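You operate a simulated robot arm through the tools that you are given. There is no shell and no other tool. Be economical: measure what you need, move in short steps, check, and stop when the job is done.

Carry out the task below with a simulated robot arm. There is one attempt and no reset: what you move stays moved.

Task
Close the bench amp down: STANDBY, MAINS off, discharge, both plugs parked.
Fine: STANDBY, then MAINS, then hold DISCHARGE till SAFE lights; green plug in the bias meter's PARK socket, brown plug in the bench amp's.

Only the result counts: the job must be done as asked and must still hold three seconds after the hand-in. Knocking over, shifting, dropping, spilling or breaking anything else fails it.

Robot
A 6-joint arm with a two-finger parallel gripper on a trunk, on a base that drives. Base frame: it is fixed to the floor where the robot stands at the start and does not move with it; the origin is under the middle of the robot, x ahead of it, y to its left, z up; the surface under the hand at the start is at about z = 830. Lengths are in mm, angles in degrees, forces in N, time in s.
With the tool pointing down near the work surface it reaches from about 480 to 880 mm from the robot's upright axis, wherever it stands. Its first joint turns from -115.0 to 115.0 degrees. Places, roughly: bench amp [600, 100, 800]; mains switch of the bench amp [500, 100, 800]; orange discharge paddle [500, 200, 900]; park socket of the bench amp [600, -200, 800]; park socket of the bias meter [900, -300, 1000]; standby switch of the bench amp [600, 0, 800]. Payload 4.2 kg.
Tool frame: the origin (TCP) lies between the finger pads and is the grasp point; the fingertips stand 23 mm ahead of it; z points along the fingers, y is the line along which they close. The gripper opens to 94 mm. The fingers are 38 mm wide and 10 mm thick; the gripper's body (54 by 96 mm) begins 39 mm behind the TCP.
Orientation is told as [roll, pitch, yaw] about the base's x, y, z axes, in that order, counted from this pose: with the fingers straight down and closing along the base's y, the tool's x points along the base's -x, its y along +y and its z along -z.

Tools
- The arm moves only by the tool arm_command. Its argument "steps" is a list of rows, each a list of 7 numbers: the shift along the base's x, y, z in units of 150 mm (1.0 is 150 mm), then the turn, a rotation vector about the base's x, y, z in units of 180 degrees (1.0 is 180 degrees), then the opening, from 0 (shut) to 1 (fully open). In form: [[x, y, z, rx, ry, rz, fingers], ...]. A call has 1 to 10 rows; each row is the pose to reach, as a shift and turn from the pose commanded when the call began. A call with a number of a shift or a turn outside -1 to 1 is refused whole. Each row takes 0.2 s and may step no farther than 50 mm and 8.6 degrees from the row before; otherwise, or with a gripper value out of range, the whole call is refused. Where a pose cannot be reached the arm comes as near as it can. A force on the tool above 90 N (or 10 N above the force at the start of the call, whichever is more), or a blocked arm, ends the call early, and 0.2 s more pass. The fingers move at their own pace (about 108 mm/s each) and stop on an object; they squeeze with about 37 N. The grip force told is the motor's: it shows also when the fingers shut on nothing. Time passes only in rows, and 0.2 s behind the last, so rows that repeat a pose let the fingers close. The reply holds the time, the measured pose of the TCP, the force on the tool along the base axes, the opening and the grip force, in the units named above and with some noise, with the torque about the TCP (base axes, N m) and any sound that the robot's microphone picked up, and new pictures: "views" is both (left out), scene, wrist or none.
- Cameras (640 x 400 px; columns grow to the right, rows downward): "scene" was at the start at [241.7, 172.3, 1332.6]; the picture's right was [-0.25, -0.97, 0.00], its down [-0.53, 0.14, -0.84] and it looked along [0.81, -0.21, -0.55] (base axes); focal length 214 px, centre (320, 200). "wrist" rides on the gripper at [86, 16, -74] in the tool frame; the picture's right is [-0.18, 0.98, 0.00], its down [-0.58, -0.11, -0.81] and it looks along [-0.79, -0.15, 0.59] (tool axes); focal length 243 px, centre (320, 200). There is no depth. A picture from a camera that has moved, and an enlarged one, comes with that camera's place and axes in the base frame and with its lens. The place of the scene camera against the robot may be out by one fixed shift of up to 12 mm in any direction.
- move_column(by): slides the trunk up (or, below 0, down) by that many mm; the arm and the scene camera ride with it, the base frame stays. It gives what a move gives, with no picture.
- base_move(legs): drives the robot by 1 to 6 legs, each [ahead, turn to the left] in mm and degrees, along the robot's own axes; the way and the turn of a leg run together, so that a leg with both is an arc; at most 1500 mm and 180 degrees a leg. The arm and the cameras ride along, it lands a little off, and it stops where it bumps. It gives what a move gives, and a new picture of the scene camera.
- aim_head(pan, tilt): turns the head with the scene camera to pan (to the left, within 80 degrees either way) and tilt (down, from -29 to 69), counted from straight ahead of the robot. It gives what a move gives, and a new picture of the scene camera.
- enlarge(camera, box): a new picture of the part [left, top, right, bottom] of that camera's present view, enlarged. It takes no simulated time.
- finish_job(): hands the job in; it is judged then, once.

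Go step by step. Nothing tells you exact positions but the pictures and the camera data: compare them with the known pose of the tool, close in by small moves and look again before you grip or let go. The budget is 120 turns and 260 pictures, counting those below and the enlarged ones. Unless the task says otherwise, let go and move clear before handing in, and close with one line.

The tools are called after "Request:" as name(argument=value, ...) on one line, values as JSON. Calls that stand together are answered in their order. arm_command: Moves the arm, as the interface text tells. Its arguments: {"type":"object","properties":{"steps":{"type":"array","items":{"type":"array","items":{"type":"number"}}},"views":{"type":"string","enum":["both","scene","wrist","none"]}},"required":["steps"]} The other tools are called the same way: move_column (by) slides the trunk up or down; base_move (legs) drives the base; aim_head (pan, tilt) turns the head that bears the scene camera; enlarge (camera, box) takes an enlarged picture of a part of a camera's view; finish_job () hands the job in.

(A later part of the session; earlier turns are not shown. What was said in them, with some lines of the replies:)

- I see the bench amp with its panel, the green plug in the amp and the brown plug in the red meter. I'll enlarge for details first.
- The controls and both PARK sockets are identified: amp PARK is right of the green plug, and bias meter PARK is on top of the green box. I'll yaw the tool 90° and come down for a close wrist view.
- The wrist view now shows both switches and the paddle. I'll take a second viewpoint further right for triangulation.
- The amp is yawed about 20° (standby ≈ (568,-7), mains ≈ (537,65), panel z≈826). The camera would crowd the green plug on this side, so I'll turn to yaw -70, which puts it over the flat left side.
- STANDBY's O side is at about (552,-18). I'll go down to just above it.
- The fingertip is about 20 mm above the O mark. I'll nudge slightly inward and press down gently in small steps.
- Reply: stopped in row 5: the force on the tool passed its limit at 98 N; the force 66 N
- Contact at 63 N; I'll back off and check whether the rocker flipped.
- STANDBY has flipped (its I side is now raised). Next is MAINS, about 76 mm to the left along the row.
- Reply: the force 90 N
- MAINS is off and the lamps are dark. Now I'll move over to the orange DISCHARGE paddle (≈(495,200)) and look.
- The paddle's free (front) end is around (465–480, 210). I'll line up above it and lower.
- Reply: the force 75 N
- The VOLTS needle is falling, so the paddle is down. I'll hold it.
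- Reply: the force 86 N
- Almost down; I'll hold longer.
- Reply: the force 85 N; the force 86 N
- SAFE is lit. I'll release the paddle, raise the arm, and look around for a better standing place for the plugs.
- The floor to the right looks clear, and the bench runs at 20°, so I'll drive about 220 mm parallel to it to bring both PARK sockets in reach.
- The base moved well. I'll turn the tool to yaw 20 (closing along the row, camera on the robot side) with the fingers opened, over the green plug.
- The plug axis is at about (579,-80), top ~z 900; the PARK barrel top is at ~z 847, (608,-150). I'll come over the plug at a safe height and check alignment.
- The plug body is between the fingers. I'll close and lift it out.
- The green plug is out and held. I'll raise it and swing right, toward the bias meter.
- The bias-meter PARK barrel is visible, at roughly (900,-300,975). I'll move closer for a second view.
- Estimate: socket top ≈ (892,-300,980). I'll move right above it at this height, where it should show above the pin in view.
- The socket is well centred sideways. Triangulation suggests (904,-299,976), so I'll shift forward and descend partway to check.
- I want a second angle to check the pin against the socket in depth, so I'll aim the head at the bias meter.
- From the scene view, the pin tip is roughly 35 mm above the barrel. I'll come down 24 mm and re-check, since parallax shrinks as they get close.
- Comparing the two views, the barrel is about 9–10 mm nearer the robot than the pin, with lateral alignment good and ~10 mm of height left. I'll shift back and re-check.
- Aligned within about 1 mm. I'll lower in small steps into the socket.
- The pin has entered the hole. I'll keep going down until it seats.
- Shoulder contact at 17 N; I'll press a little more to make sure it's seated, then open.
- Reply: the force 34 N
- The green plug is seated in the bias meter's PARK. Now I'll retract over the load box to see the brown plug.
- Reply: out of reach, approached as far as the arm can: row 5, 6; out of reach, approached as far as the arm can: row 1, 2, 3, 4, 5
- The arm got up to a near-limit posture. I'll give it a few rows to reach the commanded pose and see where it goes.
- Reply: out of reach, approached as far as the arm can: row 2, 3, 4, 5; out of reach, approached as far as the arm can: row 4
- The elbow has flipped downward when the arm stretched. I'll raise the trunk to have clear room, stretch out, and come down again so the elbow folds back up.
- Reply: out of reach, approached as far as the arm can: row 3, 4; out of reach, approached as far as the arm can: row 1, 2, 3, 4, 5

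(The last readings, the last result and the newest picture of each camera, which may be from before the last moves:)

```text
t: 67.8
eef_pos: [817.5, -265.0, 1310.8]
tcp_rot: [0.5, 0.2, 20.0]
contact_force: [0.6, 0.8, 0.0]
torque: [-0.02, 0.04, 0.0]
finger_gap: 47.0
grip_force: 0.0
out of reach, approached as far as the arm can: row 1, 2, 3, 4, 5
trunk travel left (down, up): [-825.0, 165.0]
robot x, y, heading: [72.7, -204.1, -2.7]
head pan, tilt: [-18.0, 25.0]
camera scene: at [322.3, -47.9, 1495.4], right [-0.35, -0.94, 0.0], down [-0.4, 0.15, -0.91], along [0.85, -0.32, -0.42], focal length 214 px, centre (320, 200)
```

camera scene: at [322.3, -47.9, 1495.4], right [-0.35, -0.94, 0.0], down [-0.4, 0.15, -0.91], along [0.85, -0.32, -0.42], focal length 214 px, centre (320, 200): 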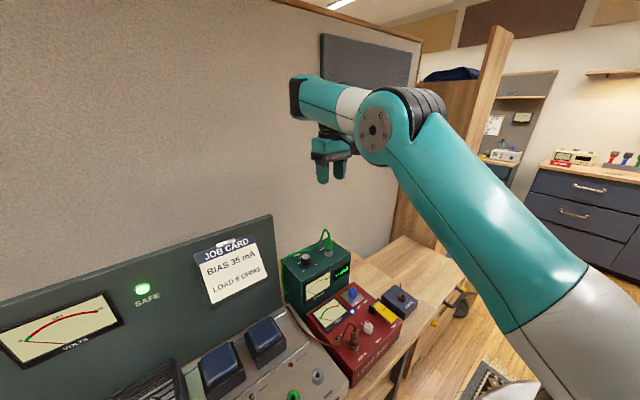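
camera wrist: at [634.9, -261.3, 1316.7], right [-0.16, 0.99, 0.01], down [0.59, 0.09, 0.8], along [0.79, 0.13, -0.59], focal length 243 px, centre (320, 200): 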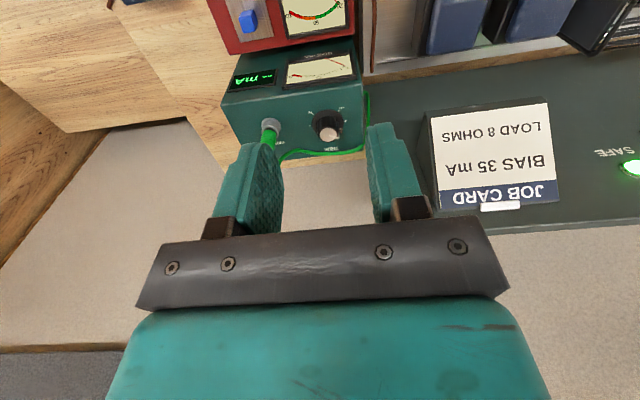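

The elbow is stuck in the down branch. Sweeping downward at full stretch should drive it back to elbow-up; first I'll move up along the boundary.

Request:
arm_command(steps=[[-0.1, 0, 0.25, 0, 0, 0, 0.5], [-0.25, 0, 0.5, 0, 0, 0, 0.5], [-0.4, 0.02, 0.75, 0, 0, 0, 0.5], [-0.5, 0.05, 0.97, 0, 0, 0, 0.5], [-0.4, 0.05, 0.97, 0, 0, 0, 0.5]], views="none")

Request:
arm_command(steps=[[0.25, 0, 0.05, 0, 0, 0, 0.5], [0.4, 0, -0.1, 0, 0, 0, 0.5], [0.55, 0, -0.3, 0, 0, 0, 0.5], [0.7, 0, -0.5, 0, 0, 0, 0.5], [0.85, 0, -0.75, 0, 0, 0, 0.5], [0.95, 0, -1, 0, 0, 0, 0.5], [0.8, 0, -1, 0, 0, 0, 0.5], [0.6, 0, -1, 0, 0, 0, 0.5]], views="scene")

```text
t: 69.0
eef_pos: [754.4, -252.4, 1460.5]
tcp_rot: [0.7, 0.1, 19.8]
contact_force: [-0.5, 0.0, 0.3]
torque: [0.04, 0.01, 0.01]
finger_gap: 46.9
grip_force: 0.0
trunk travel left (down, up): [-825.0, 165.0]
robot x, y, heading: [71.1, -206.8, -2.5]
head pan, tilt: [-18.0, 25.0]
```

```text
t: 69.5
eef_pos: [796.7, -250.7, 1465.3]
tcp_rot: [0.1, -1.5, 19.9]
contact_force: [16.0, 5.4, -26.0]
torque: [-0.2, -1.18, -0.32]
finger_gap: 47.3
grip_force: 0.0
trunk travel left (down, up): [-825.0, 165.0]
robot x, y, heading: [72.6, -205.1, -2.4]
head pan, tilt: [-18.0, 25.0]
stopped in row 2: the force on the tool passed its limit at 110 N (the readings are from after the stop); the commanded pose is now the measured one
camera scene: at [321.3, -47.8, 1495.7], right [-0.35, -0.94, 0.0], down [-0.4, 0.15, -0.91], along [0.85, -0.32, -0.42], focal length 214 px, centre (320, 200)
```

scene: 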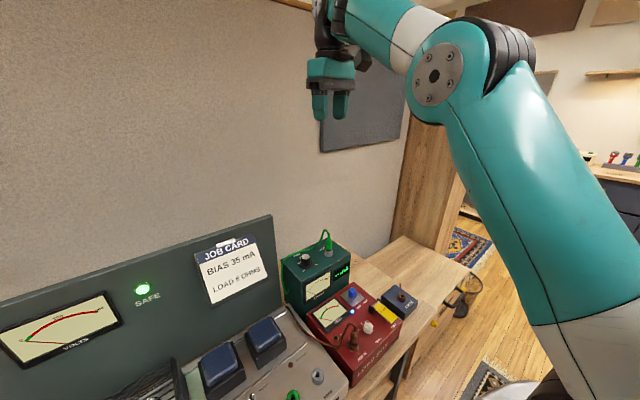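

A jolt, possibly the elbow snapping over. I'll check the state and try retracting.

Request:
arm_command(steps=[[0, 0, 0, 0, 0, 0, 0.5], [-0.15, 0, -0.1, 0, 0, 0, 0.5], [-0.35, 0, -0.25, 0, 0, 0, 0.5], [-0.5, 0, -0.4, 0, 0, 0, 0.5], [-0.65, 0, -0.55, 0, 0, 0, 0.5], [-0.8, 0, -0.7, 0, 0, 0, 0.5]], views="scene")

```text
t: 70.9
eef_pos: [707.0, -251.1, 1404.7]
tcp_rot: [0.1, -0.8, 19.8]
contact_force: [0.6, 0.1, 0.6]
torque: [0.0, 0.02, -0.08]
finger_gap: 46.8
grip_force: 0.0
out of reach, approached as far as the arm can: row 4, 5, 6
trunk travel left (down, up): [-825.0, 165.0]
robot x, y, heading: [69.8, -205.7, -2.1]
head pan, tilt: [-18.0, 25.0]
camera scene: at [322.3, -47.9, 1495.4], right [-0.35, -0.94, 0.0], down [-0.4, 0.15, -0.91], along [0.85, -0.32, -0.42], focal length 214 px, centre (320, 200)
```

scene: 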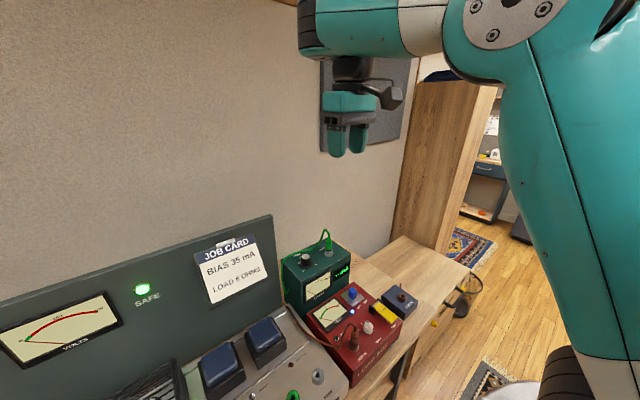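

Request:
aim_head(pan=-40, tilt=5)

Request:
aim_head(pan=-60, tilt=40)

```text
t: 71.8
eef_pos: [707.9, -250.5, 1405.7]
tcp_rot: [0.2, -0.9, 19.9]
contact_force: [-1.2, 0.6, -0.9]
torque: [0.03, 0.0, -0.04]
finger_gap: 47.1
grip_force: 0.2
trunk travel left (down, up): [-825.0, 165.0]
robot x, y, heading: [73.6, -205.3, -2.3]
head pan, tilt: [-40.0, 5.0]
camera scene: at [303.8, -77.6, 1527.8], right [-0.67, -0.74, 0.0], down [-0.07, 0.06, -1.0], along [0.74, -0.67, -0.09], focal length 214 px, centre (320, 200)
```

scene: 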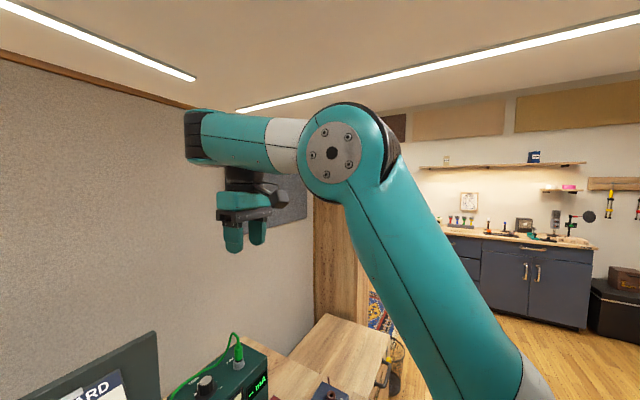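

```text
t: 72.8
eef_pos: [707.5, -249.4, 1405.3]
tcp_rot: [0.2, -0.9, 19.8]
contact_force: [-0.2, 0.0, 0.4]
torque: [0.01, 0.0, -0.03]
finger_gap: 46.8
grip_force: 0.1
trunk travel left (down, up): [-825.0, 165.0]
robot x, y, heading: [71.9, -200.0, -2.4]
head pan, tilt: [-60.0, 40.0]
camera scene: at [275.3, -91.1, 1472.2], right [-0.89, -0.46, 0.0], down [-0.3, 0.57, -0.77], along [0.36, -0.68, -0.64], focal length 214 px, centre (320, 200)
```

scene: 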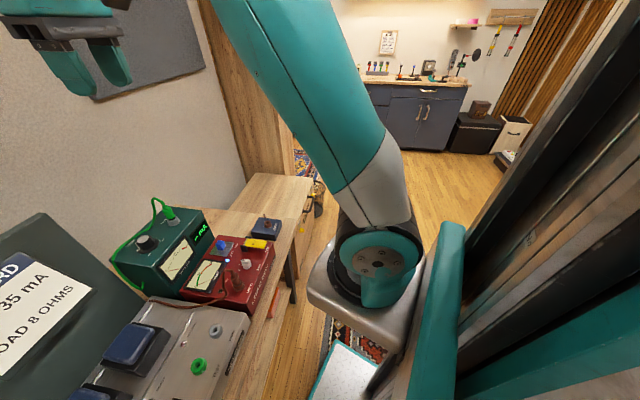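

The arm now looks elbow-up but something else limits it. I'll probe which small tool rotations bring the inward pose back within reach (the reply names unreachable rows).

Request:
arm_command(steps=[[-0.1, 0, 0, 0, 0, 0, 0.5], [-0.1, 0, 0, 0, 0, 0.045, 0.5], [-0.1, 0, 0, 0, 0, 0, 0.5], [-0.1, 0, 0, 0, 0, -0.045, 0.5], [-0.1, 0, 0, 0, 0, 0, 0.5], [-0.1, 0, 0, 0, 0.045, 0, 0.5], [-0.1, 0, 0, 0, 0, 0, 0.5], [-0.1, 0, 0, 0, -0.045, 0, 0.5], [-0.1, 0, 0, 0, 0, 0, 0.5], [-0.1, 0, 0, 0.045, 0, 0, 0.5]], views="none")

```text
t: 75.0
eef_pos: [702.2, -249.1, 1423.6]
tcp_rot: [7.9, -3.7, 19.6]
contact_force: [-0.8, 0.7, -0.2]
torque: [-0.03, -0.01, 0.01]
finger_gap: 47.1
grip_force: 0.1
out of reach, approached as far as the arm can: row 1, 2, 3, 4, 5, 7, 8, 9, 10
trunk travel left (down, up): [-825.0, 165.0]
robot x, y, heading: [73.2, -200.9, -2.5]
head pan, tilt: [-60.0, 40.0]
```

The probe shows the wrist pitch is at its limit, so the wrist branch has flipped and only a far, high band is reachable. That band is still usable: I'll work at about 800 mm radius, and use the trunk and the base for height and distance. First, straighten the tool and move out.

Request:
arm_command(steps=[[0.05, 0, 0.05, -0.024, 0.003, 0, 0.5], [0.15, 0, 0, -0.048, 0.005, 0, 0.5], [0.4, 0, -0.2, -0.048, 0.005, 0, 0.5], [0.65, 0, -0.4, -0.048, 0.005, 0, 0.5], [0.85, 0, -0.6, -0.048, 0.005, 0, 0.5], [1, 0, -0.75, -0.048, 0.005, 0, 0.5], [1, 0, -0.75, -0.048, 0.005, 0, 0.5]], views="none")

```text
t: 76.6
eef_pos: [851.3, -246.3, 1310.4]
tcp_rot: [-0.1, -0.1, 19.8]
contact_force: [-0.2, -0.2, -0.2]
torque: [0.03, -0.02, 0.03]
finger_gap: 47.0
grip_force: 0.1
out of reach, approached as far as the arm can: row 2
trunk travel left (down, up): [-825.0, 165.0]
robot x, y, heading: [71.7, -200.9, -2.2]
head pan, tilt: [-60.0, 40.0]
```

Now I'll back the base up about 215 mm, with the arm high.

Request:
base_move(legs=[[-215, 0]])

Request:
aim_head(pan=-12, tilt=35)

```text
t: 78.2
eef_pos: [634.4, -240.7, 1311.2]
tcp_rot: [-0.1, -0.1, 19.7]
contact_force: [-0.6, -0.2, 0.7]
torque: [-0.02, 0.01, 0.01]
finger_gap: 47.1
grip_force: 0.0
trunk travel left (down, up): [-825.0, 165.0]
robot x, y, heading: [-139.2, -194.5, -2.6]
head pan, tilt: [-60.0, 40.0]
camera scene: at [60.7, -82.5, 1472.1], right [-0.89, -0.46, 0.0], down [-0.3, 0.57, -0.77], along [0.35, -0.68, -0.64], focal length 214 px, centre (320, 200)
```

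scene: 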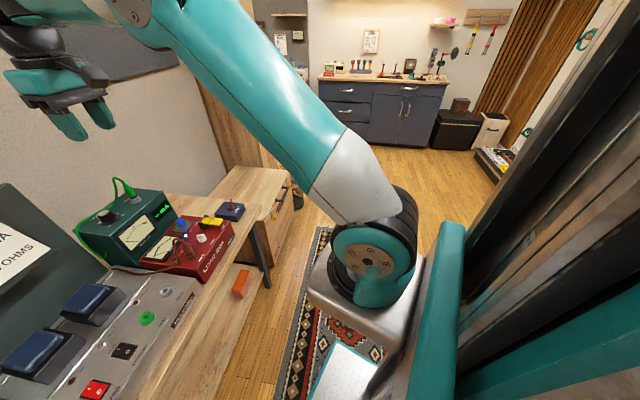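

```text
t: 79.4
eef_pos: [636.4, -240.2, 1311.3]
tcp_rot: [0.0, -0.1, 19.5]
contact_force: [0.2, -0.3, -1.2]
torque: [0.03, 0.03, -0.02]
finger_gap: 47.0
grip_force: 0.0
trunk travel left (down, up): [-825.0, 165.0]
robot x, y, heading: [-140.3, -198.4, -2.6]
head pan, tilt: [-12.0, 35.0]
camera scene: at [106.7, -29.3, 1479.7], right [-0.25, -0.97, 0.0], down [-0.56, 0.15, -0.82], along [0.79, -0.21, -0.57], focal length 214 px, centre (320, 200)
```

scene: 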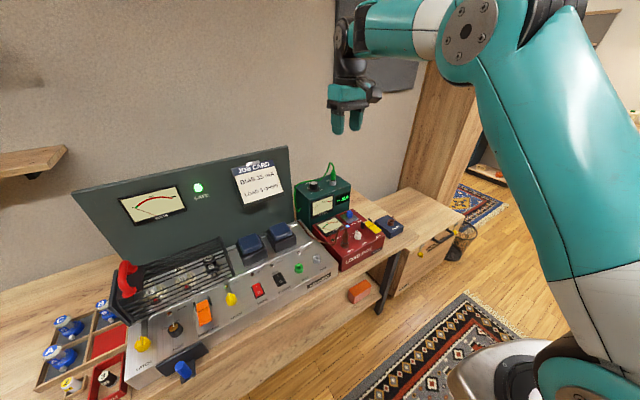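

Backed up cleanly and the TCP is above the brown plug. I'll lower the trunk by 240 and look through the wrist camera.

Request:
move_column(by=-240)

Request:
arm_command(steps=[[0, 0, 0, 0, 0, 0, 0.5]], views="both")

Request:
enlarge(camera="wrist", box=[220, 0, 420, 140])

```text
t: 81.9
eef_pos: [635.2, -240.0, 1070.9]
tcp_rot: [0.0, -0.2, 19.6]
contact_force: [-0.4, 0.3, 0.5]
torque: [0.01, 0.01, -0.03]
finger_gap: 47.0
grip_force: 0.1
trunk travel left (down, up): [-585.0, 405.0]
robot x, y, heading: [-144.0, -194.4, -2.5]
head pan, tilt: [-12.0, 35.0]
```

```text
t: 82.3
eef_pos: [635.1, -239.7, 1071.3]
tcp_rot: [0.0, -0.1, 19.5]
contact_force: [0.6, 0.4, 0.1]
torque: [-0.01, 0.04, 0.0]
finger_gap: 47.0
grip_force: 0.1
trunk travel left (down, up): [-585.0, 405.0]
robot x, y, heading: [-143.4, -195.2, -2.6]
head pan, tilt: [-12.0, 35.0]
camera scene: at [106.7, -29.2, 1239.7], right [-0.25, -0.97, 0.0], down [-0.56, 0.14, -0.82], along [0.79, -0.21, -0.57], focal length 214 px, centre (320, 200)
camera wrist: at [548.6, -254.7, 1146.2], right [-0.16, 0.99, 0.0], down [0.58, 0.09, 0.81], along [0.8, 0.13, -0.59], focal length 243 px, centre (320, 200)
```

scene: 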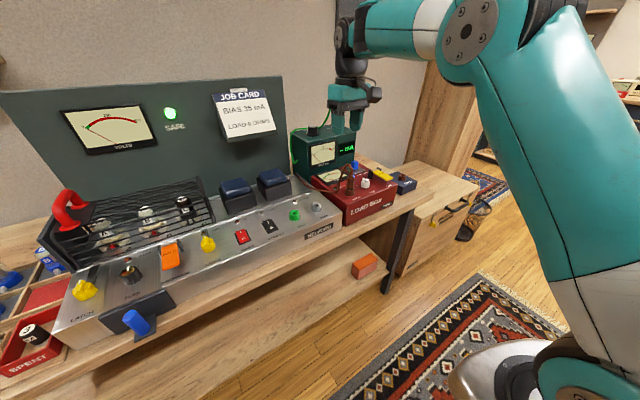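
wrist: 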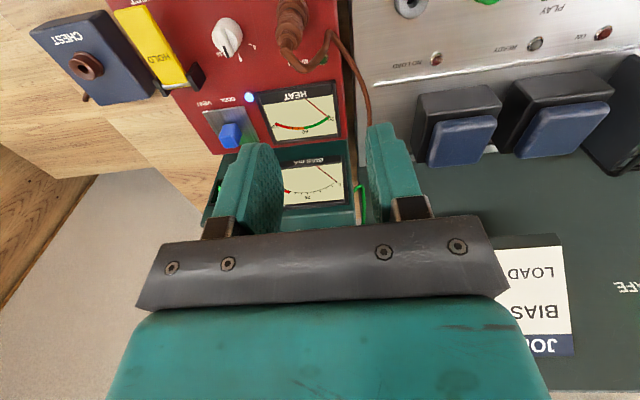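

```text
2.86 times, centred on (320, 70) of wrist
camera zoom: at [548.6, -254.7, 1146.2], right [-0.16, 0.99, 0.0], down [0.58, 0.09, 0.81], along [0.8, 0.13, -0.59], focal length 693 px, centre (320, 571)
```

zoom: 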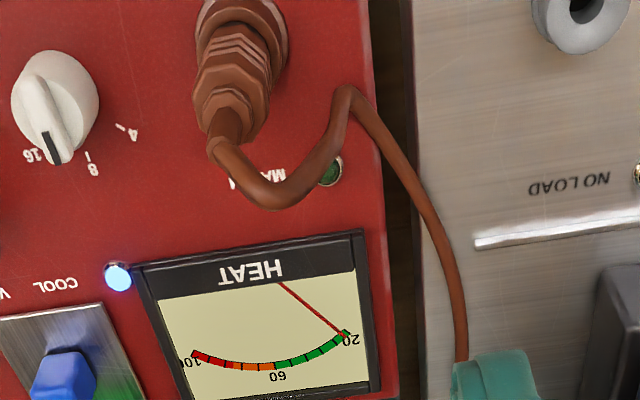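

The brown plug is at about (622,-264), ring top ~z 897; amp PARK is at about (612,-148). I'll move above the plug and lower partway.

Request:
arm_command(steps=[[-0.04, -0.08, 0, 0, 0, 0, 0.5], [-0.083, -0.16, 0, 0, 0, 0, 0.5], [-0.083, -0.16, 0, 0, 0, 0, 0.5]], views="none")

Request:
move_column(by=-65)

Request:
enlarge(camera="wrist", box=[220, 20, 420, 160])

Request:
enlarge(camera="scene", box=[300, 90, 420, 190])

```text
t: 83.1
eef_pos: [621.2, -264.1, 1072.5]
tcp_rot: [0.0, -0.2, 19.5]
contact_force: [-1.0, -0.5, 0.9]
torque: [-0.03, -0.01, -0.01]
finger_gap: 47.0
grip_force: 0.1
trunk travel left (down, up): [-585.0, 405.0]
robot x, y, heading: [-143.7, -191.2, -2.6]
head pan, tilt: [-12.0, 35.0]
```

```text
t: 84.1
eef_pos: [621.5, -263.4, 1007.1]
tcp_rot: [0.0, -0.1, 19.6]
contact_force: [0.1, 0.8, 0.1]
torque: [0.02, 0.03, 0.0]
finger_gap: 46.7
grip_force: 0.1
trunk travel left (down, up): [-520.0, 470.0]
robot x, y, heading: [-144.5, -194.9, -2.7]
head pan, tilt: [-12.0, 35.0]
```

```text
2.86 times, centred on (320, 90) of wrist
camera zoom: at [534.8, -279.0, 1081.8], right [-0.16, 0.99, 0.0], down [0.58, 0.09, 0.81], along [0.8, 0.13, -0.59], focal length 693 px, centre (320, 514)
```

zoom: 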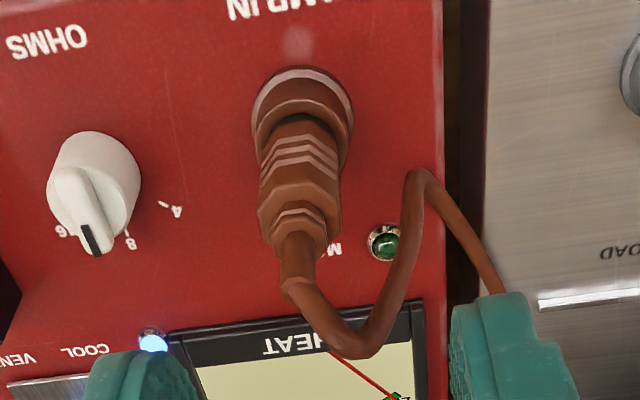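

```text
4.00 times, centred on (360, 140) of scene
camera zoom: at [106.7, -29.2, 1174.7], right [-0.25, -0.97, 0.0], down [-0.56, 0.14, -0.82], along [0.79, -0.21, -0.57], focal length 858 px, centre (160, 440)
```

zoom: 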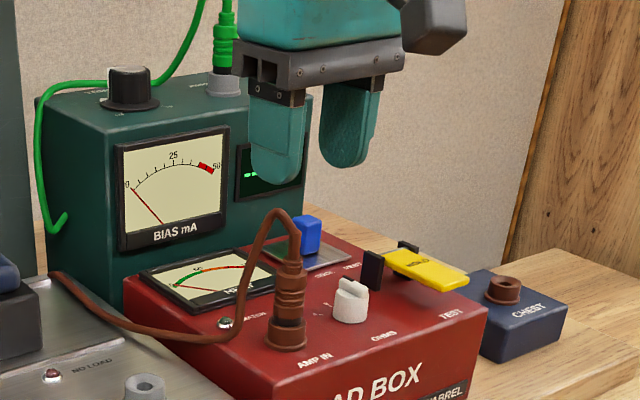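

I estimate the brown plug axis at about (629,-268), ring top z≈863. I'll shift and go down so the tips are near the plug's top, then check.

Request:
arm_command(steps=[[0.03, -0.015, 0, 0, 0, 0, 0.5], [0.053, -0.03, 0, 0, 0, 0, 0.5], [0.053, -0.03, 0, 0, 0, 0, 0.5]], views="none")

Request:
move_column(by=-65)

Request:
enlarge(camera="wrist", box=[220, 40, 420, 180])

Request:
enlarge(camera="scene", box=[300, 70, 420, 170])

```text
t: 84.9
eef_pos: [629.6, -268.8, 1007.1]
tcp_rot: [0.0, -0.1, 19.6]
contact_force: [-0.3, 0.1, 0.2]
torque: [0.02, -0.01, 0.02]
finger_gap: 47.0
grip_force: 0.0
trunk travel left (down, up): [-520.0, 470.0]
robot x, y, heading: [-143.8, -197.6, -2.5]
head pan, tilt: [-12.0, 35.0]
```

```text
t: 86.0
eef_pos: [630.4, -269.2, 941.9]
tcp_rot: [0.1, -0.1, 19.6]
contact_force: [0.4, 1.0, 0.4]
torque: [-0.02, -0.01, 0.0]
finger_gap: 47.3
grip_force: 0.0
trunk travel left (down, up): [-455.0, 535.0]
robot x, y, heading: [-141.4, -193.6, -2.7]
head pan, tilt: [-12.0, 35.0]
```

```text
2.86 times, centred on (320, 110) of wrist
camera zoom: at [542.9, -283.1, 1016.9], right [-0.16, 0.99, 0.0], down [0.58, 0.09, 0.81], along [0.8, 0.13, -0.59], focal length 693 px, centre (320, 457)
```

zoom: 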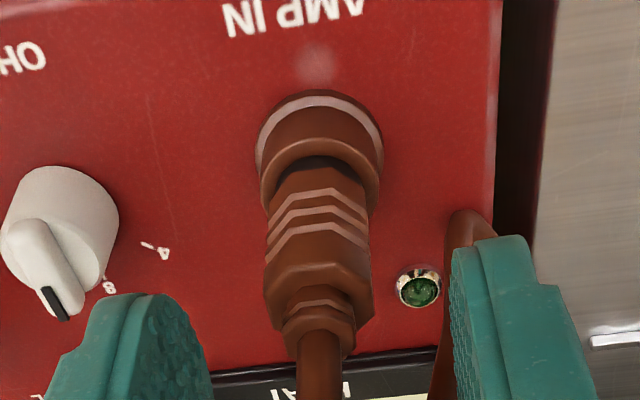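

```text
4.00 times, centred on (360, 120) of scene
camera zoom: at [106.7, -29.2, 1109.7], right [-0.25, -0.97, 0.0], down [-0.56, 0.14, -0.82], along [0.79, -0.21, -0.57], focal length 858 px, centre (160, 520)
```

zoom: 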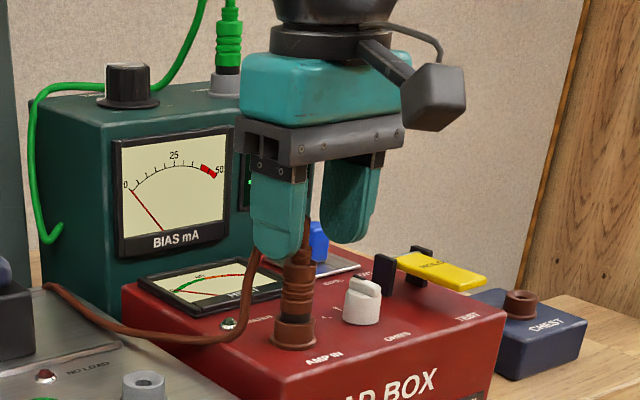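

Alignment is good; grasp height should be TCP ≈ 890. I'll lower 50 mm and close.

Request:
move_column(by=-51)

Request:
enlarge(camera="wrist", box=[220, 80, 420, 220])

Request:
enlarge(camera="scene", box=[320, 70, 400, 140])

```text
t: 86.9
eef_pos: [629.6, -267.7, 890.8]
tcp_rot: [0.0, 0.0, 19.6]
contact_force: [0.2, -0.3, -0.3]
torque: [-0.03, 0.02, 0.01]
finger_gap: 46.9
grip_force: 0.1
trunk travel left (down, up): [-404.0, 586.0]
robot x, y, heading: [-140.6, -194.2, -2.7]
head pan, tilt: [-12.0, 35.0]
```

```text
2.86 times, centred on (320, 150) of wrist
camera zoom: at [542.9, -283.2, 965.9], right [-0.16, 0.99, 0.0], down [0.58, 0.09, 0.81], along [0.8, 0.13, -0.59], focal length 693 px, centre (320, 343)
```

zoom: 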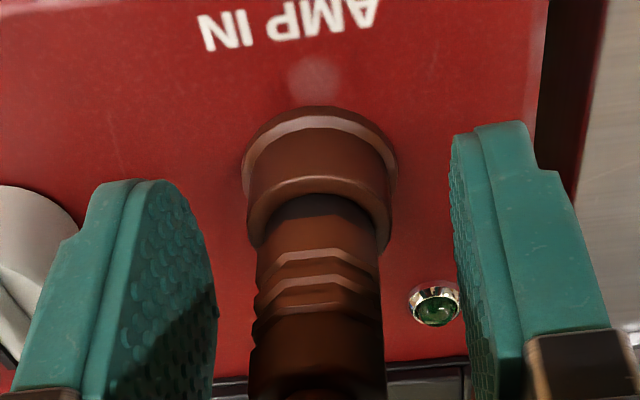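

```text
5.71 times, centred on (360, 105) of scene
camera zoom: at [106.7, -29.2, 1058.7], right [-0.25, -0.97, 0.0], down [-0.56, 0.14, -0.82], along [0.79, -0.21, -0.57], focal length 1226 px, centre (91, 743)
```

zoom: 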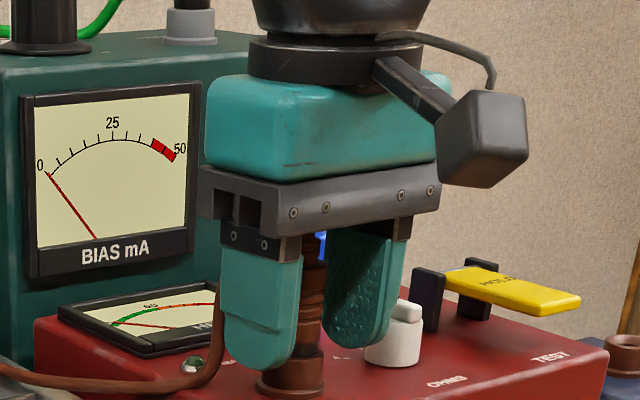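

Plug centred between the fingers. Closing and lifting with the trunk.

Request:
arm_command(steps=[[0, 0, 0, 0, 0, 0, 0.2], [0, 0, 0, 0, 0, 0, 0], [0, 0, 0, 0, 0, 0, 0]], views="none")

Request:
move_column(by=80)

Request:
arm_command(steps=[[0, 0, 0, 0, 0, 0, 0]], views="both")

Request:
enlarge(camera="wrist", box=[220, 20, 420, 160])

```text
t: 87.7
eef_pos: [629.5, -268.1, 892.0]
tcp_rot: [0.0, 0.0, 19.5]
contact_force: [2.6, -3.1, 1.7]
torque: [-0.07, -0.08, -0.04]
finger_gap: 21.1
grip_force: 36.7
trunk travel left (down, up): [-404.0, 586.0]
robot x, y, heading: [-140.8, -193.1, -2.6]
head pan, tilt: [-12.0, 35.0]
```

```text
t: 88.9
eef_pos: [630.8, -267.9, 969.7]
tcp_rot: [0.0, -0.1, 19.5]
contact_force: [0.6, 0.1, 0.0]
torque: [0.0, 0.01, 0.01]
finger_gap: 21.5
grip_force: 36.9
trunk travel left (down, up): [-484.0, 506.0]
robot x, y, heading: [-143.7, -194.7, -2.5]
head pan, tilt: [-12.0, 35.0]
```

```text
t: 89.3
eef_pos: [629.5, -269.3, 970.7]
tcp_rot: [0.0, -0.2, 19.6]
contact_force: [-0.1, -0.2, -1.3]
torque: [0.0, 0.0, 0.04]
finger_gap: 21.4
grip_force: 36.8
trunk travel left (down, up): [-484.0, 506.0]
robot x, y, heading: [-142.5, -195.7, -2.5]
head pan, tilt: [-12.0, 35.0]
camera scene: at [106.7, -29.3, 1138.7], right [-0.25, -0.97, 0.0], down [-0.56, 0.14, -0.82], along [0.79, -0.21, -0.57], focal length 214 px, centre (320, 200)
camera wrist: at [542.9, -283.2, 1045.9], right [-0.16, 0.99, 0.0], down [0.58, 0.09, 0.81], along [0.8, 0.13, -0.59], focal length 243 px, centre (320, 200)
```

scene: 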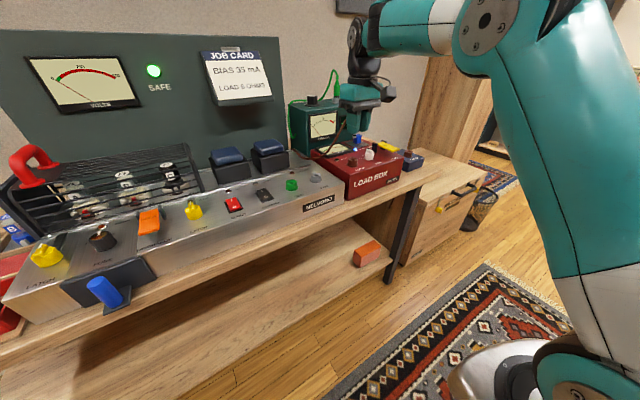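
wrist: 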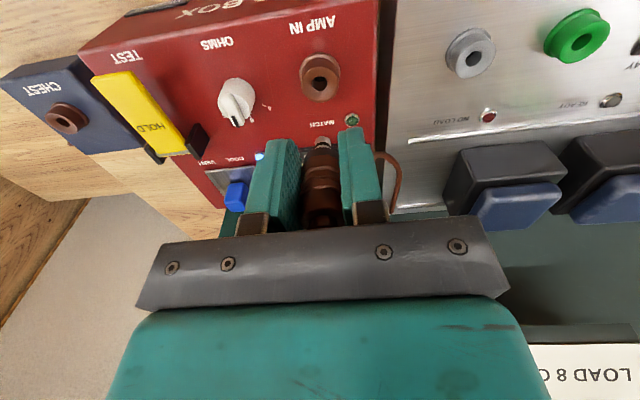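

```text
2.86 times, centred on (320, 90) of wrist
camera zoom: at [542.9, -283.2, 1045.9], right [-0.16, 0.99, 0.0], down [0.58, 0.09, 0.81], along [0.8, 0.13, -0.59], focal length 693 px, centre (320, 514)
```

zoom: 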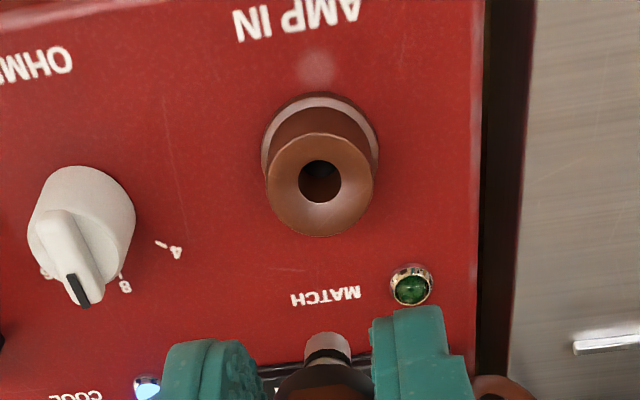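

The brown plug is out. This view (hole at zoom (320,182), 79 mm above seat) is my alignment template. Now I'll carry it above the amp's PARK at about (607,-151).

Request:
arm_command(steps=[[-0.03, 0.15, 0.1, 0, 0, 0, 0], [-0.07, 0.35, 0.13, 0, 0, 0, 0], [-0.11, 0.6, 0.13, 0, 0, 0, 0], [-0.15, 0.785, 0.13, 0, 0, 0, 0], [-0.15, 0.785, 0.13, 0, 0, 0, 0]], views="none")

Request:
move_column(by=-38)

Request:
enlarge(camera="wrist", box=[220, 20, 420, 160])

Request:
enlarge(camera="scene", box=[280, 90, 400, 190])

```text
t: 90.5
eef_pos: [602.9, -152.3, 992.8]
tcp_rot: [0.1, -0.1, 19.5]
contact_force: [0.2, 0.4, -0.9]
torque: [-0.02, 0.01, 0.02]
finger_gap: 21.6
grip_force: 37.6
trunk travel left (down, up): [-484.0, 506.0]
robot x, y, heading: [-144.0, -196.2, -2.7]
head pan, tilt: [-12.0, 35.0]
```

```text
t: 91.3
eef_pos: [604.8, -152.4, 953.6]
tcp_rot: [0.0, -0.1, 19.5]
contact_force: [0.3, -0.1, -0.2]
torque: [0.01, 0.04, 0.0]
finger_gap: 21.3
grip_force: 37.3
trunk travel left (down, up): [-446.0, 544.0]
robot x, y, heading: [-138.8, -194.9, -2.8]
head pan, tilt: [-12.0, 35.0]
```

```text
2.86 times, centred on (320, 90) of wrist
camera zoom: at [517.1, -166.7, 1028.8], right [-0.16, 0.99, 0.0], down [0.58, 0.09, 0.81], along [0.8, 0.13, -0.59], focal length 693 px, centre (320, 514)
```

zoom: 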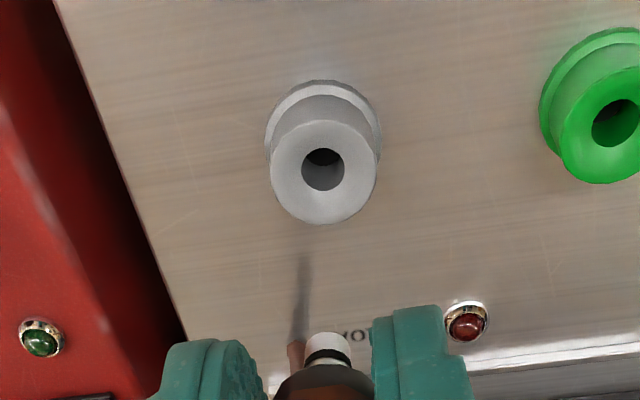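

```text
4.00 times, centred on (340, 140) of scene
camera zoom: at [106.7, -29.2, 1100.6], right [-0.25, -0.97, 0.0], down [-0.56, 0.14, -0.82], along [0.79, -0.21, -0.57], focal length 858 px, centre (240, 440)
```

zoom: 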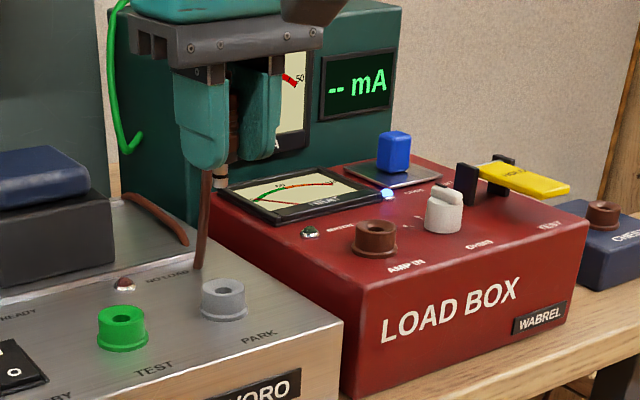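

Same ring size as the template, with the hole off by ~3 mm in depth. I'll correct and lower to ~10 mm above the barrel.

Request:
arm_command(steps=[[-0.02, -0.002, 0, 0, 0, 0, 0], [-0.02, -0.002, 0, 0, 0, 0, 0]], views="none")

Request:
move_column(by=-60)

Request:
enlarge(camera="wrist", box=[280, 75, 370, 155])

Request:
enlarge(camera="scene", box=[305, 95, 365, 145])

```text
t: 91.9
eef_pos: [602.7, -152.4, 953.6]
tcp_rot: [0.0, -0.1, 19.6]
contact_force: [0.1, 0.5, -0.6]
torque: [0.0, 0.0, 0.01]
finger_gap: 21.5
grip_force: 37.0
trunk travel left (down, up): [-446.0, 544.0]
robot x, y, heading: [-143.0, -194.5, -2.6]
head pan, tilt: [-12.0, 35.0]
```

```text
t: 92.9
eef_pos: [601.8, -153.2, 894.3]
tcp_rot: [0.0, -0.1, 19.7]
contact_force: [0.4, -0.5, -1.2]
torque: [-0.02, 0.04, -0.03]
finger_gap: 21.1
grip_force: 37.1
trunk travel left (down, up): [-386.0, 604.0]
robot x, y, heading: [-142.9, -193.5, -2.7]
head pan, tilt: [-12.0, 35.0]
```

```text
5.00 times, centred on (325, 115) of wrist
camera zoom: at [514.8, -167.5, 969.0], right [-0.16, 0.99, 0.0], down [0.58, 0.09, 0.81], along [0.8, 0.13, -0.59], focal length 1213 px, centre (295, 625)
```

zoom: 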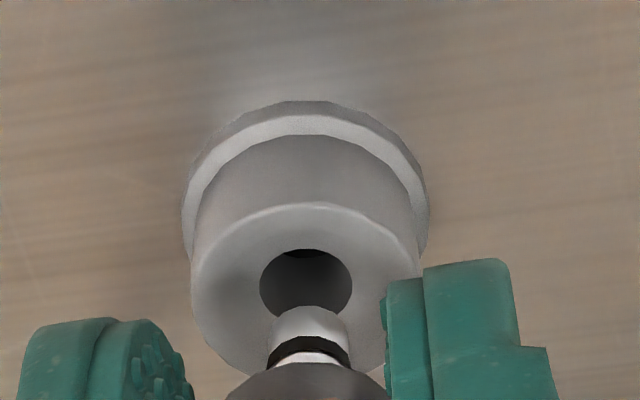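

```text
8.00 times, centred on (335, 120) of scene
camera zoom: at [106.7, -29.2, 1040.7], right [-0.25, -0.97, 0.0], down [-0.56, 0.14, -0.82], along [0.79, -0.21, -0.57], focal length 1716 px, centre (200, 840)
```

zoom: 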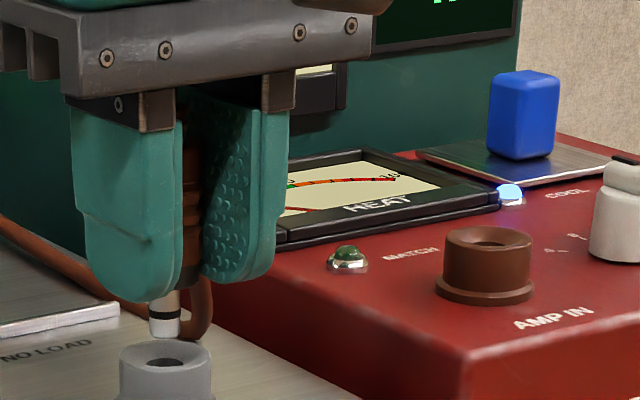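

Pin and hole line up in both views to within ~0.5 mm. I'll lower 8 mm with the trunk and verify the pin is entering.

Request:
move_column(by=-9)

Request:
enlarge(camera="wrist", box=[280, 75, 370, 155])

Request:
enlarge(camera="scene", box=[305, 95, 365, 145])

```text
t: 93.5
eef_pos: [601.2, -153.0, 884.8]
tcp_rot: [0.0, -0.2, 19.5]
contact_force: [-0.2, 0.2, -1.3]
torque: [0.01, 0.03, 0.03]
finger_gap: 21.6
grip_force: 37.0
trunk travel left (down, up): [-377.0, 613.0]
robot x, y, heading: [-145.0, -191.0, -2.8]
head pan, tilt: [-12.0, 35.0]
```

```text
5.00 times, centred on (325, 115) of wrist
camera zoom: at [514.8, -167.5, 959.9], right [-0.16, 0.99, 0.0], down [0.58, 0.09, 0.81], along [0.8, 0.13, -0.59], focal length 1213 px, centre (295, 625)
```

zoom: 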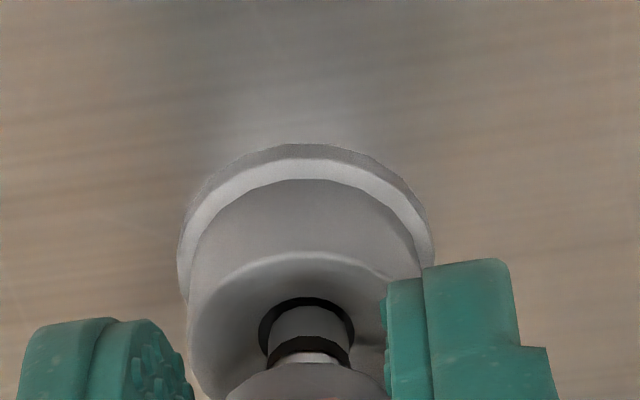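

```text
8.00 times, centred on (335, 120) of scene
camera zoom: at [106.7, -29.2, 1031.6], right [-0.25, -0.97, 0.0], down [-0.56, 0.14, -0.82], along [0.79, -0.21, -0.57], focal length 1716 px, centre (200, 840)
```

zoom: 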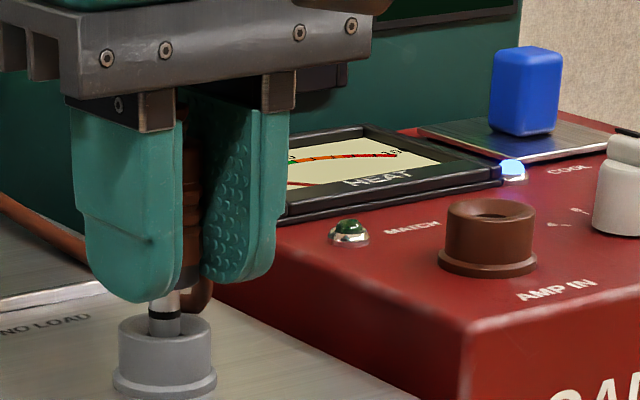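

The pin is entering with no side force. Continue down with the arm in small steps until it seats.

Request:
arm_command(steps=[[0, 0, -0.02, 0, 0, 0, 0], [0, 0, -0.04, 0, 0, 0, 0], [0, 0, -0.06, 0, 0, 0, 0], [0, 0, -0.073, 0, 0, 0, 0], [0, 0, -0.086, 0, 0, 0, 0]], views="none")

Request:
enlarge(camera="scene", box=[305, 95, 365, 145])

```text
t: 94.7
eef_pos: [601.8, -153.2, 872.9]
tcp_rot: [0.0, -0.1, 19.5]
contact_force: [4.8, -0.7, 0.7]
torque: [-0.04, -0.16, 0.03]
finger_gap: 21.3
grip_force: 36.9
trunk travel left (down, up): [-377.0, 613.0]
robot x, y, heading: [-143.0, -190.2, -2.5]
head pan, tilt: [-12.0, 35.0]
```

```text
8.00 times, centred on (335, 120) of scene
camera zoom: at [106.9, -29.3, 1031.7], right [-0.25, -0.97, 0.0], down [-0.56, 0.14, -0.82], along [0.79, -0.21, -0.57], focal length 1716 px, centre (200, 840)
```

zoom: 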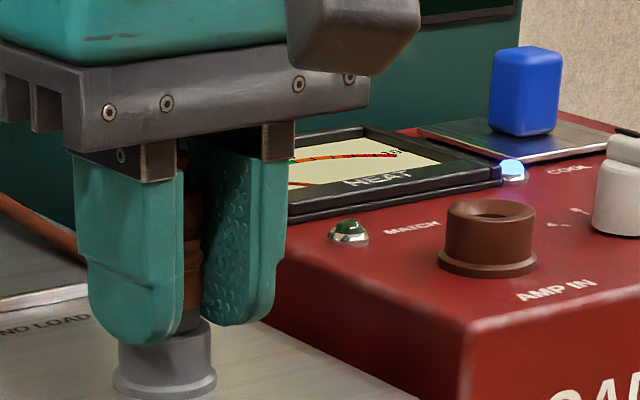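

Request:
arm_command(steps=[[0, 0, -0.012, 0, 0, 0, 0], [0, 0, -0.024, 0, 0, 0, 0], [0, 0, -0.036, 0, 0, 0, 0]], views="none")

Request:
enlarge(camera="scene", box=[305, 95, 365, 145])

Request:
enlarge(camera="wrist", box=[280, 75, 370, 155])

```text
t: 95.5
eef_pos: [601.7, -154.0, 870.7]
tcp_rot: [0.1, -0.6, 19.5]
contact_force: [6.2, 2.6, 32.8]
torque: [0.03, -0.14, -0.01]
finger_gap: 21.8
grip_force: 36.6
trunk travel left (down, up): [-377.0, 613.0]
robot x, y, heading: [-142.6, -194.4, -2.4]
head pan, tilt: [-12.0, 35.0]
```

```text
8.00 times, centred on (335, 120) of scene
camera zoom: at [105.9, -29.1, 1032.4], right [-0.25, -0.97, 0.0], down [-0.55, 0.14, -0.82], along [0.79, -0.21, -0.57], focal length 1716 px, centre (200, 840)
```

zoom: 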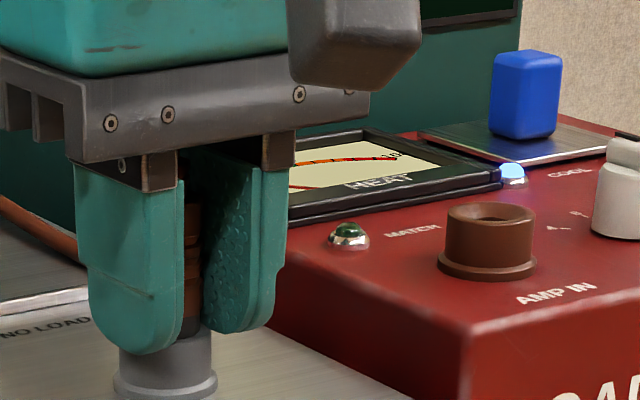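

```text
5.00 times, centred on (325, 115) of wrist
camera zoom: at [513.8, -167.9, 945.0], right [-0.16, 0.99, 0.0], down [0.58, 0.09, 0.81], along [0.8, 0.13, -0.58], focal length 1213 px, centre (295, 625)
```

zoom: 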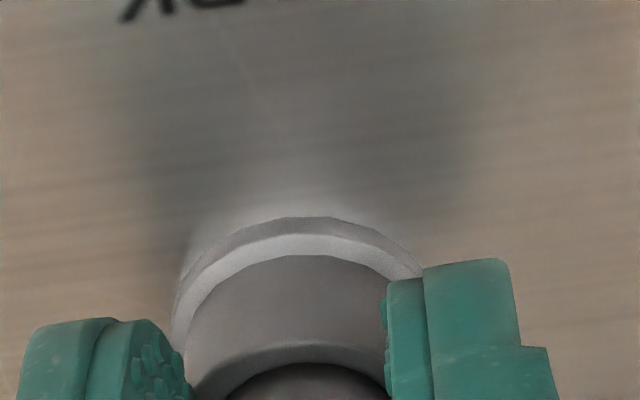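

Seated at 33 N. I'll relieve the load, open, and rise with the trunk.

Request:
arm_command(steps=[[0, 0, 0.018, 0, 0, 0, 0.05], [0, 0, 0.018, 0, 0, 0, 0.4], [0, 0, 0.018, 0, 0, 0, 0.5], [0, 0, 0.018, 0, 0, 0, 0.5]], views="none")

Request:
move_column(by=150)

Request:
enlarge(camera="wrist", box=[200, 0, 440, 140])

Request:
enlarge(camera="scene", box=[200, 120, 440, 270])

```text
t: 96.5
eef_pos: [601.0, -154.6, 869.6]
tcp_rot: [0.0, 0.1, 19.5]
contact_force: [0.0, 0.1, 0.0]
torque: [-0.03, 0.0, 0.01]
finger_gap: 47.1
grip_force: 0.0
trunk travel left (down, up): [-377.0, 613.0]
robot x, y, heading: [-139.1, -194.4, -2.4]
head pan, tilt: [-12.0, 35.0]
```

```text
t: 98.2
eef_pos: [602.7, -153.5, 1018.6]
tcp_rot: [0.0, -0.1, 19.6]
contact_force: [-0.4, -1.3, 0.9]
torque: [0.0, -0.03, -0.02]
finger_gap: 47.0
grip_force: 0.0
trunk travel left (down, up): [-527.0, 463.0]
robot x, y, heading: [-140.2, -191.8, -2.6]
head pan, tilt: [-12.0, 35.0]
```

```text
2.67 times, centred on (320, 70) of wrist
camera zoom: at [514.9, -168.6, 1094.8], right [-0.16, 0.99, 0.0], down [0.58, 0.09, 0.81], along [0.8, 0.13, -0.59], focal length 647 px, centre (320, 547)
```

zoom: 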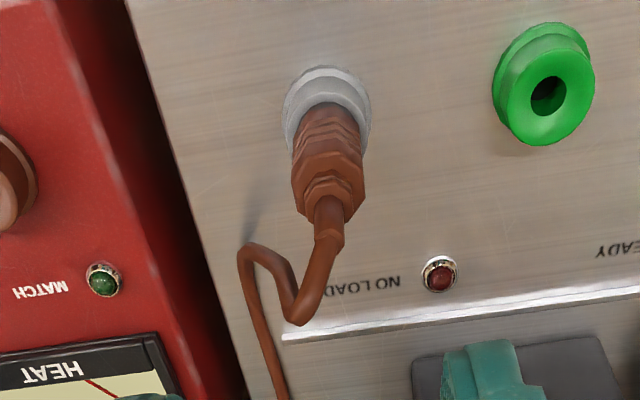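

```text
2.67 times, centred on (320, 195) of scene
camera zoom: at [106.7, -29.2, 1181.7], right [-0.25, -0.97, 0.0], down [-0.56, 0.14, -0.82], along [0.79, -0.21, -0.57], focal length 572 px, centre (320, 213)
```

zoom: 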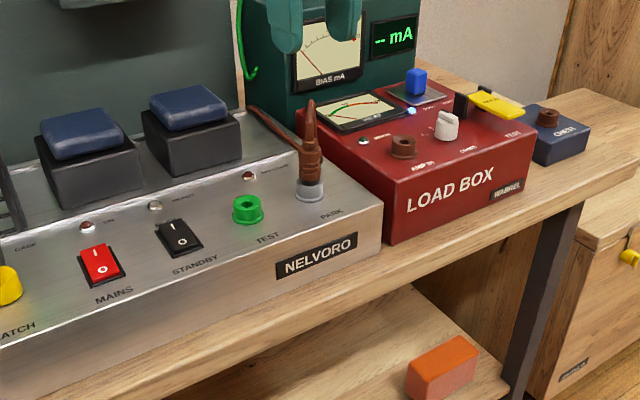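

The brown plug is parked. I'll raise further and double-check the green plug, SAFE lamp and the switches.

Request:
move_column(by=150)

Request:
aim_head(pan=-10, tilt=32)

Request:
enlarge(camera="scene", box=[270, 140, 390, 260])

```text
t: 100.0
eef_pos: [602.0, -154.6, 1169.9]
tcp_rot: [0.0, -0.1, 19.6]
contact_force: [-0.2, -0.3, 0.1]
torque: [-0.02, -0.01, 0.0]
finger_gap: 46.8
grip_force: 0.1
trunk travel left (down, up): [-677.0, 313.0]
robot x, y, heading: [-141.9, -193.4, -2.8]
head pan, tilt: [-12.0, 35.0]
```

```text
t: 100.6
eef_pos: [601.3, -153.2, 1170.0]
tcp_rot: [0.1, -0.1, 19.6]
contact_force: [-0.3, 0.4, -0.1]
torque: [0.0, 0.0, 0.03]
finger_gap: 46.8
grip_force: 0.0
trunk travel left (down, up): [-677.0, 313.0]
robot x, y, heading: [-142.4, -194.6, -2.5]
head pan, tilt: [-10.0, 32.0]
camera scene: at [108.9, -26.6, 1336.3], right [-0.22, -0.98, 0.0], down [-0.52, 0.12, -0.85], along [0.83, -0.19, -0.53], focal length 214 px, centre (320, 200)
```

scene: 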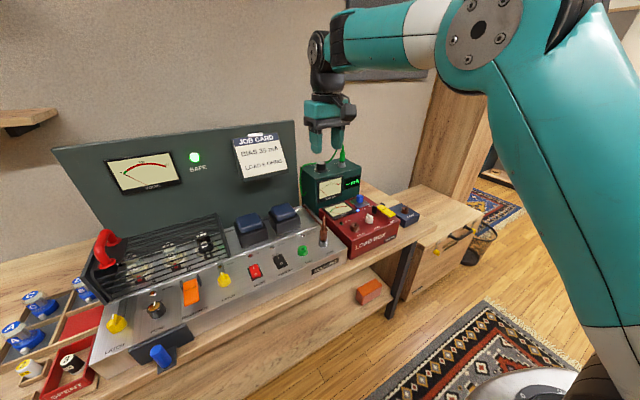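

```text
3.33 times, centred on (330, 200) of scene
camera zoom: at [108.9, -26.6, 1336.3], right [-0.22, -0.98, 0.0], down [-0.52, 0.12, -0.85], along [0.83, -0.19, -0.53], focal length 715 px, centre (287, 200)
```

zoom: 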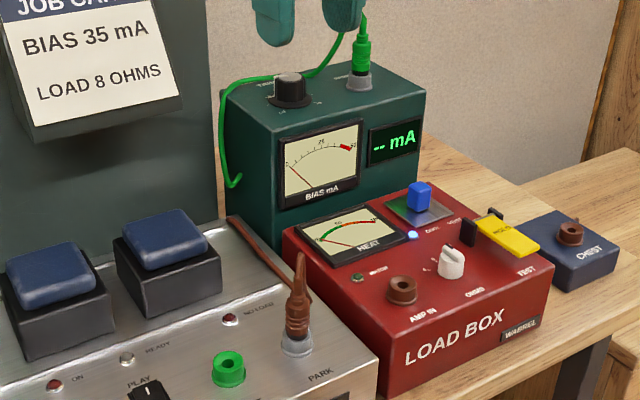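

Request:
enlarge(camera="scene", box=[325, 140, 361, 170])

Request:
enlarge(camera="scene", box=[305, 215, 341, 250])

```text
13.33 times, centred on (343, 155) of scene
camera zoom: at [108.9, -26.6, 1336.3], right [-0.22, -0.98, 0.0], down [-0.52, 0.12, -0.85], along [0.83, -0.19, -0.53], focal length 2860 px, centre (13, 800)
```

zoom: 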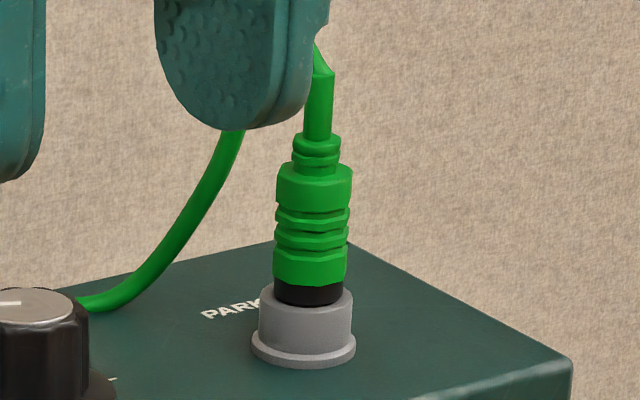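

```text
11.43 times, centred on (323, 232) of scene
camera zoom: at [108.9, -26.6, 1336.3], right [-0.22, -0.98, 0.0], down [-0.52, 0.12, -0.85], along [0.83, -0.19, -0.53], focal length 2451 px, centre (286, -171)
```

zoom: 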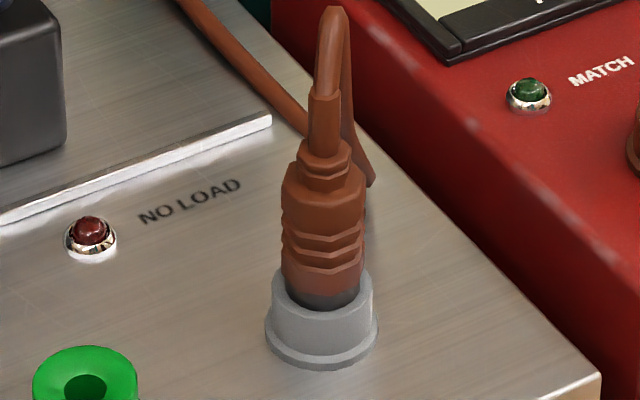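

Both plugs sit at the same depth in their PARK sockets, SAFE is lit, MAINS and STANDBY are off, and the gripper is open and clear. Handing in.

Request:
finish_job()

```text
The job is handed in.
```

The bench amp is closed down and handed in: STANDBY first, then MAINS off, then DISCHARGE held until SAFE lit. The green plug is in the bias meter's PARK socket and the brown plug is in the bench amp's.
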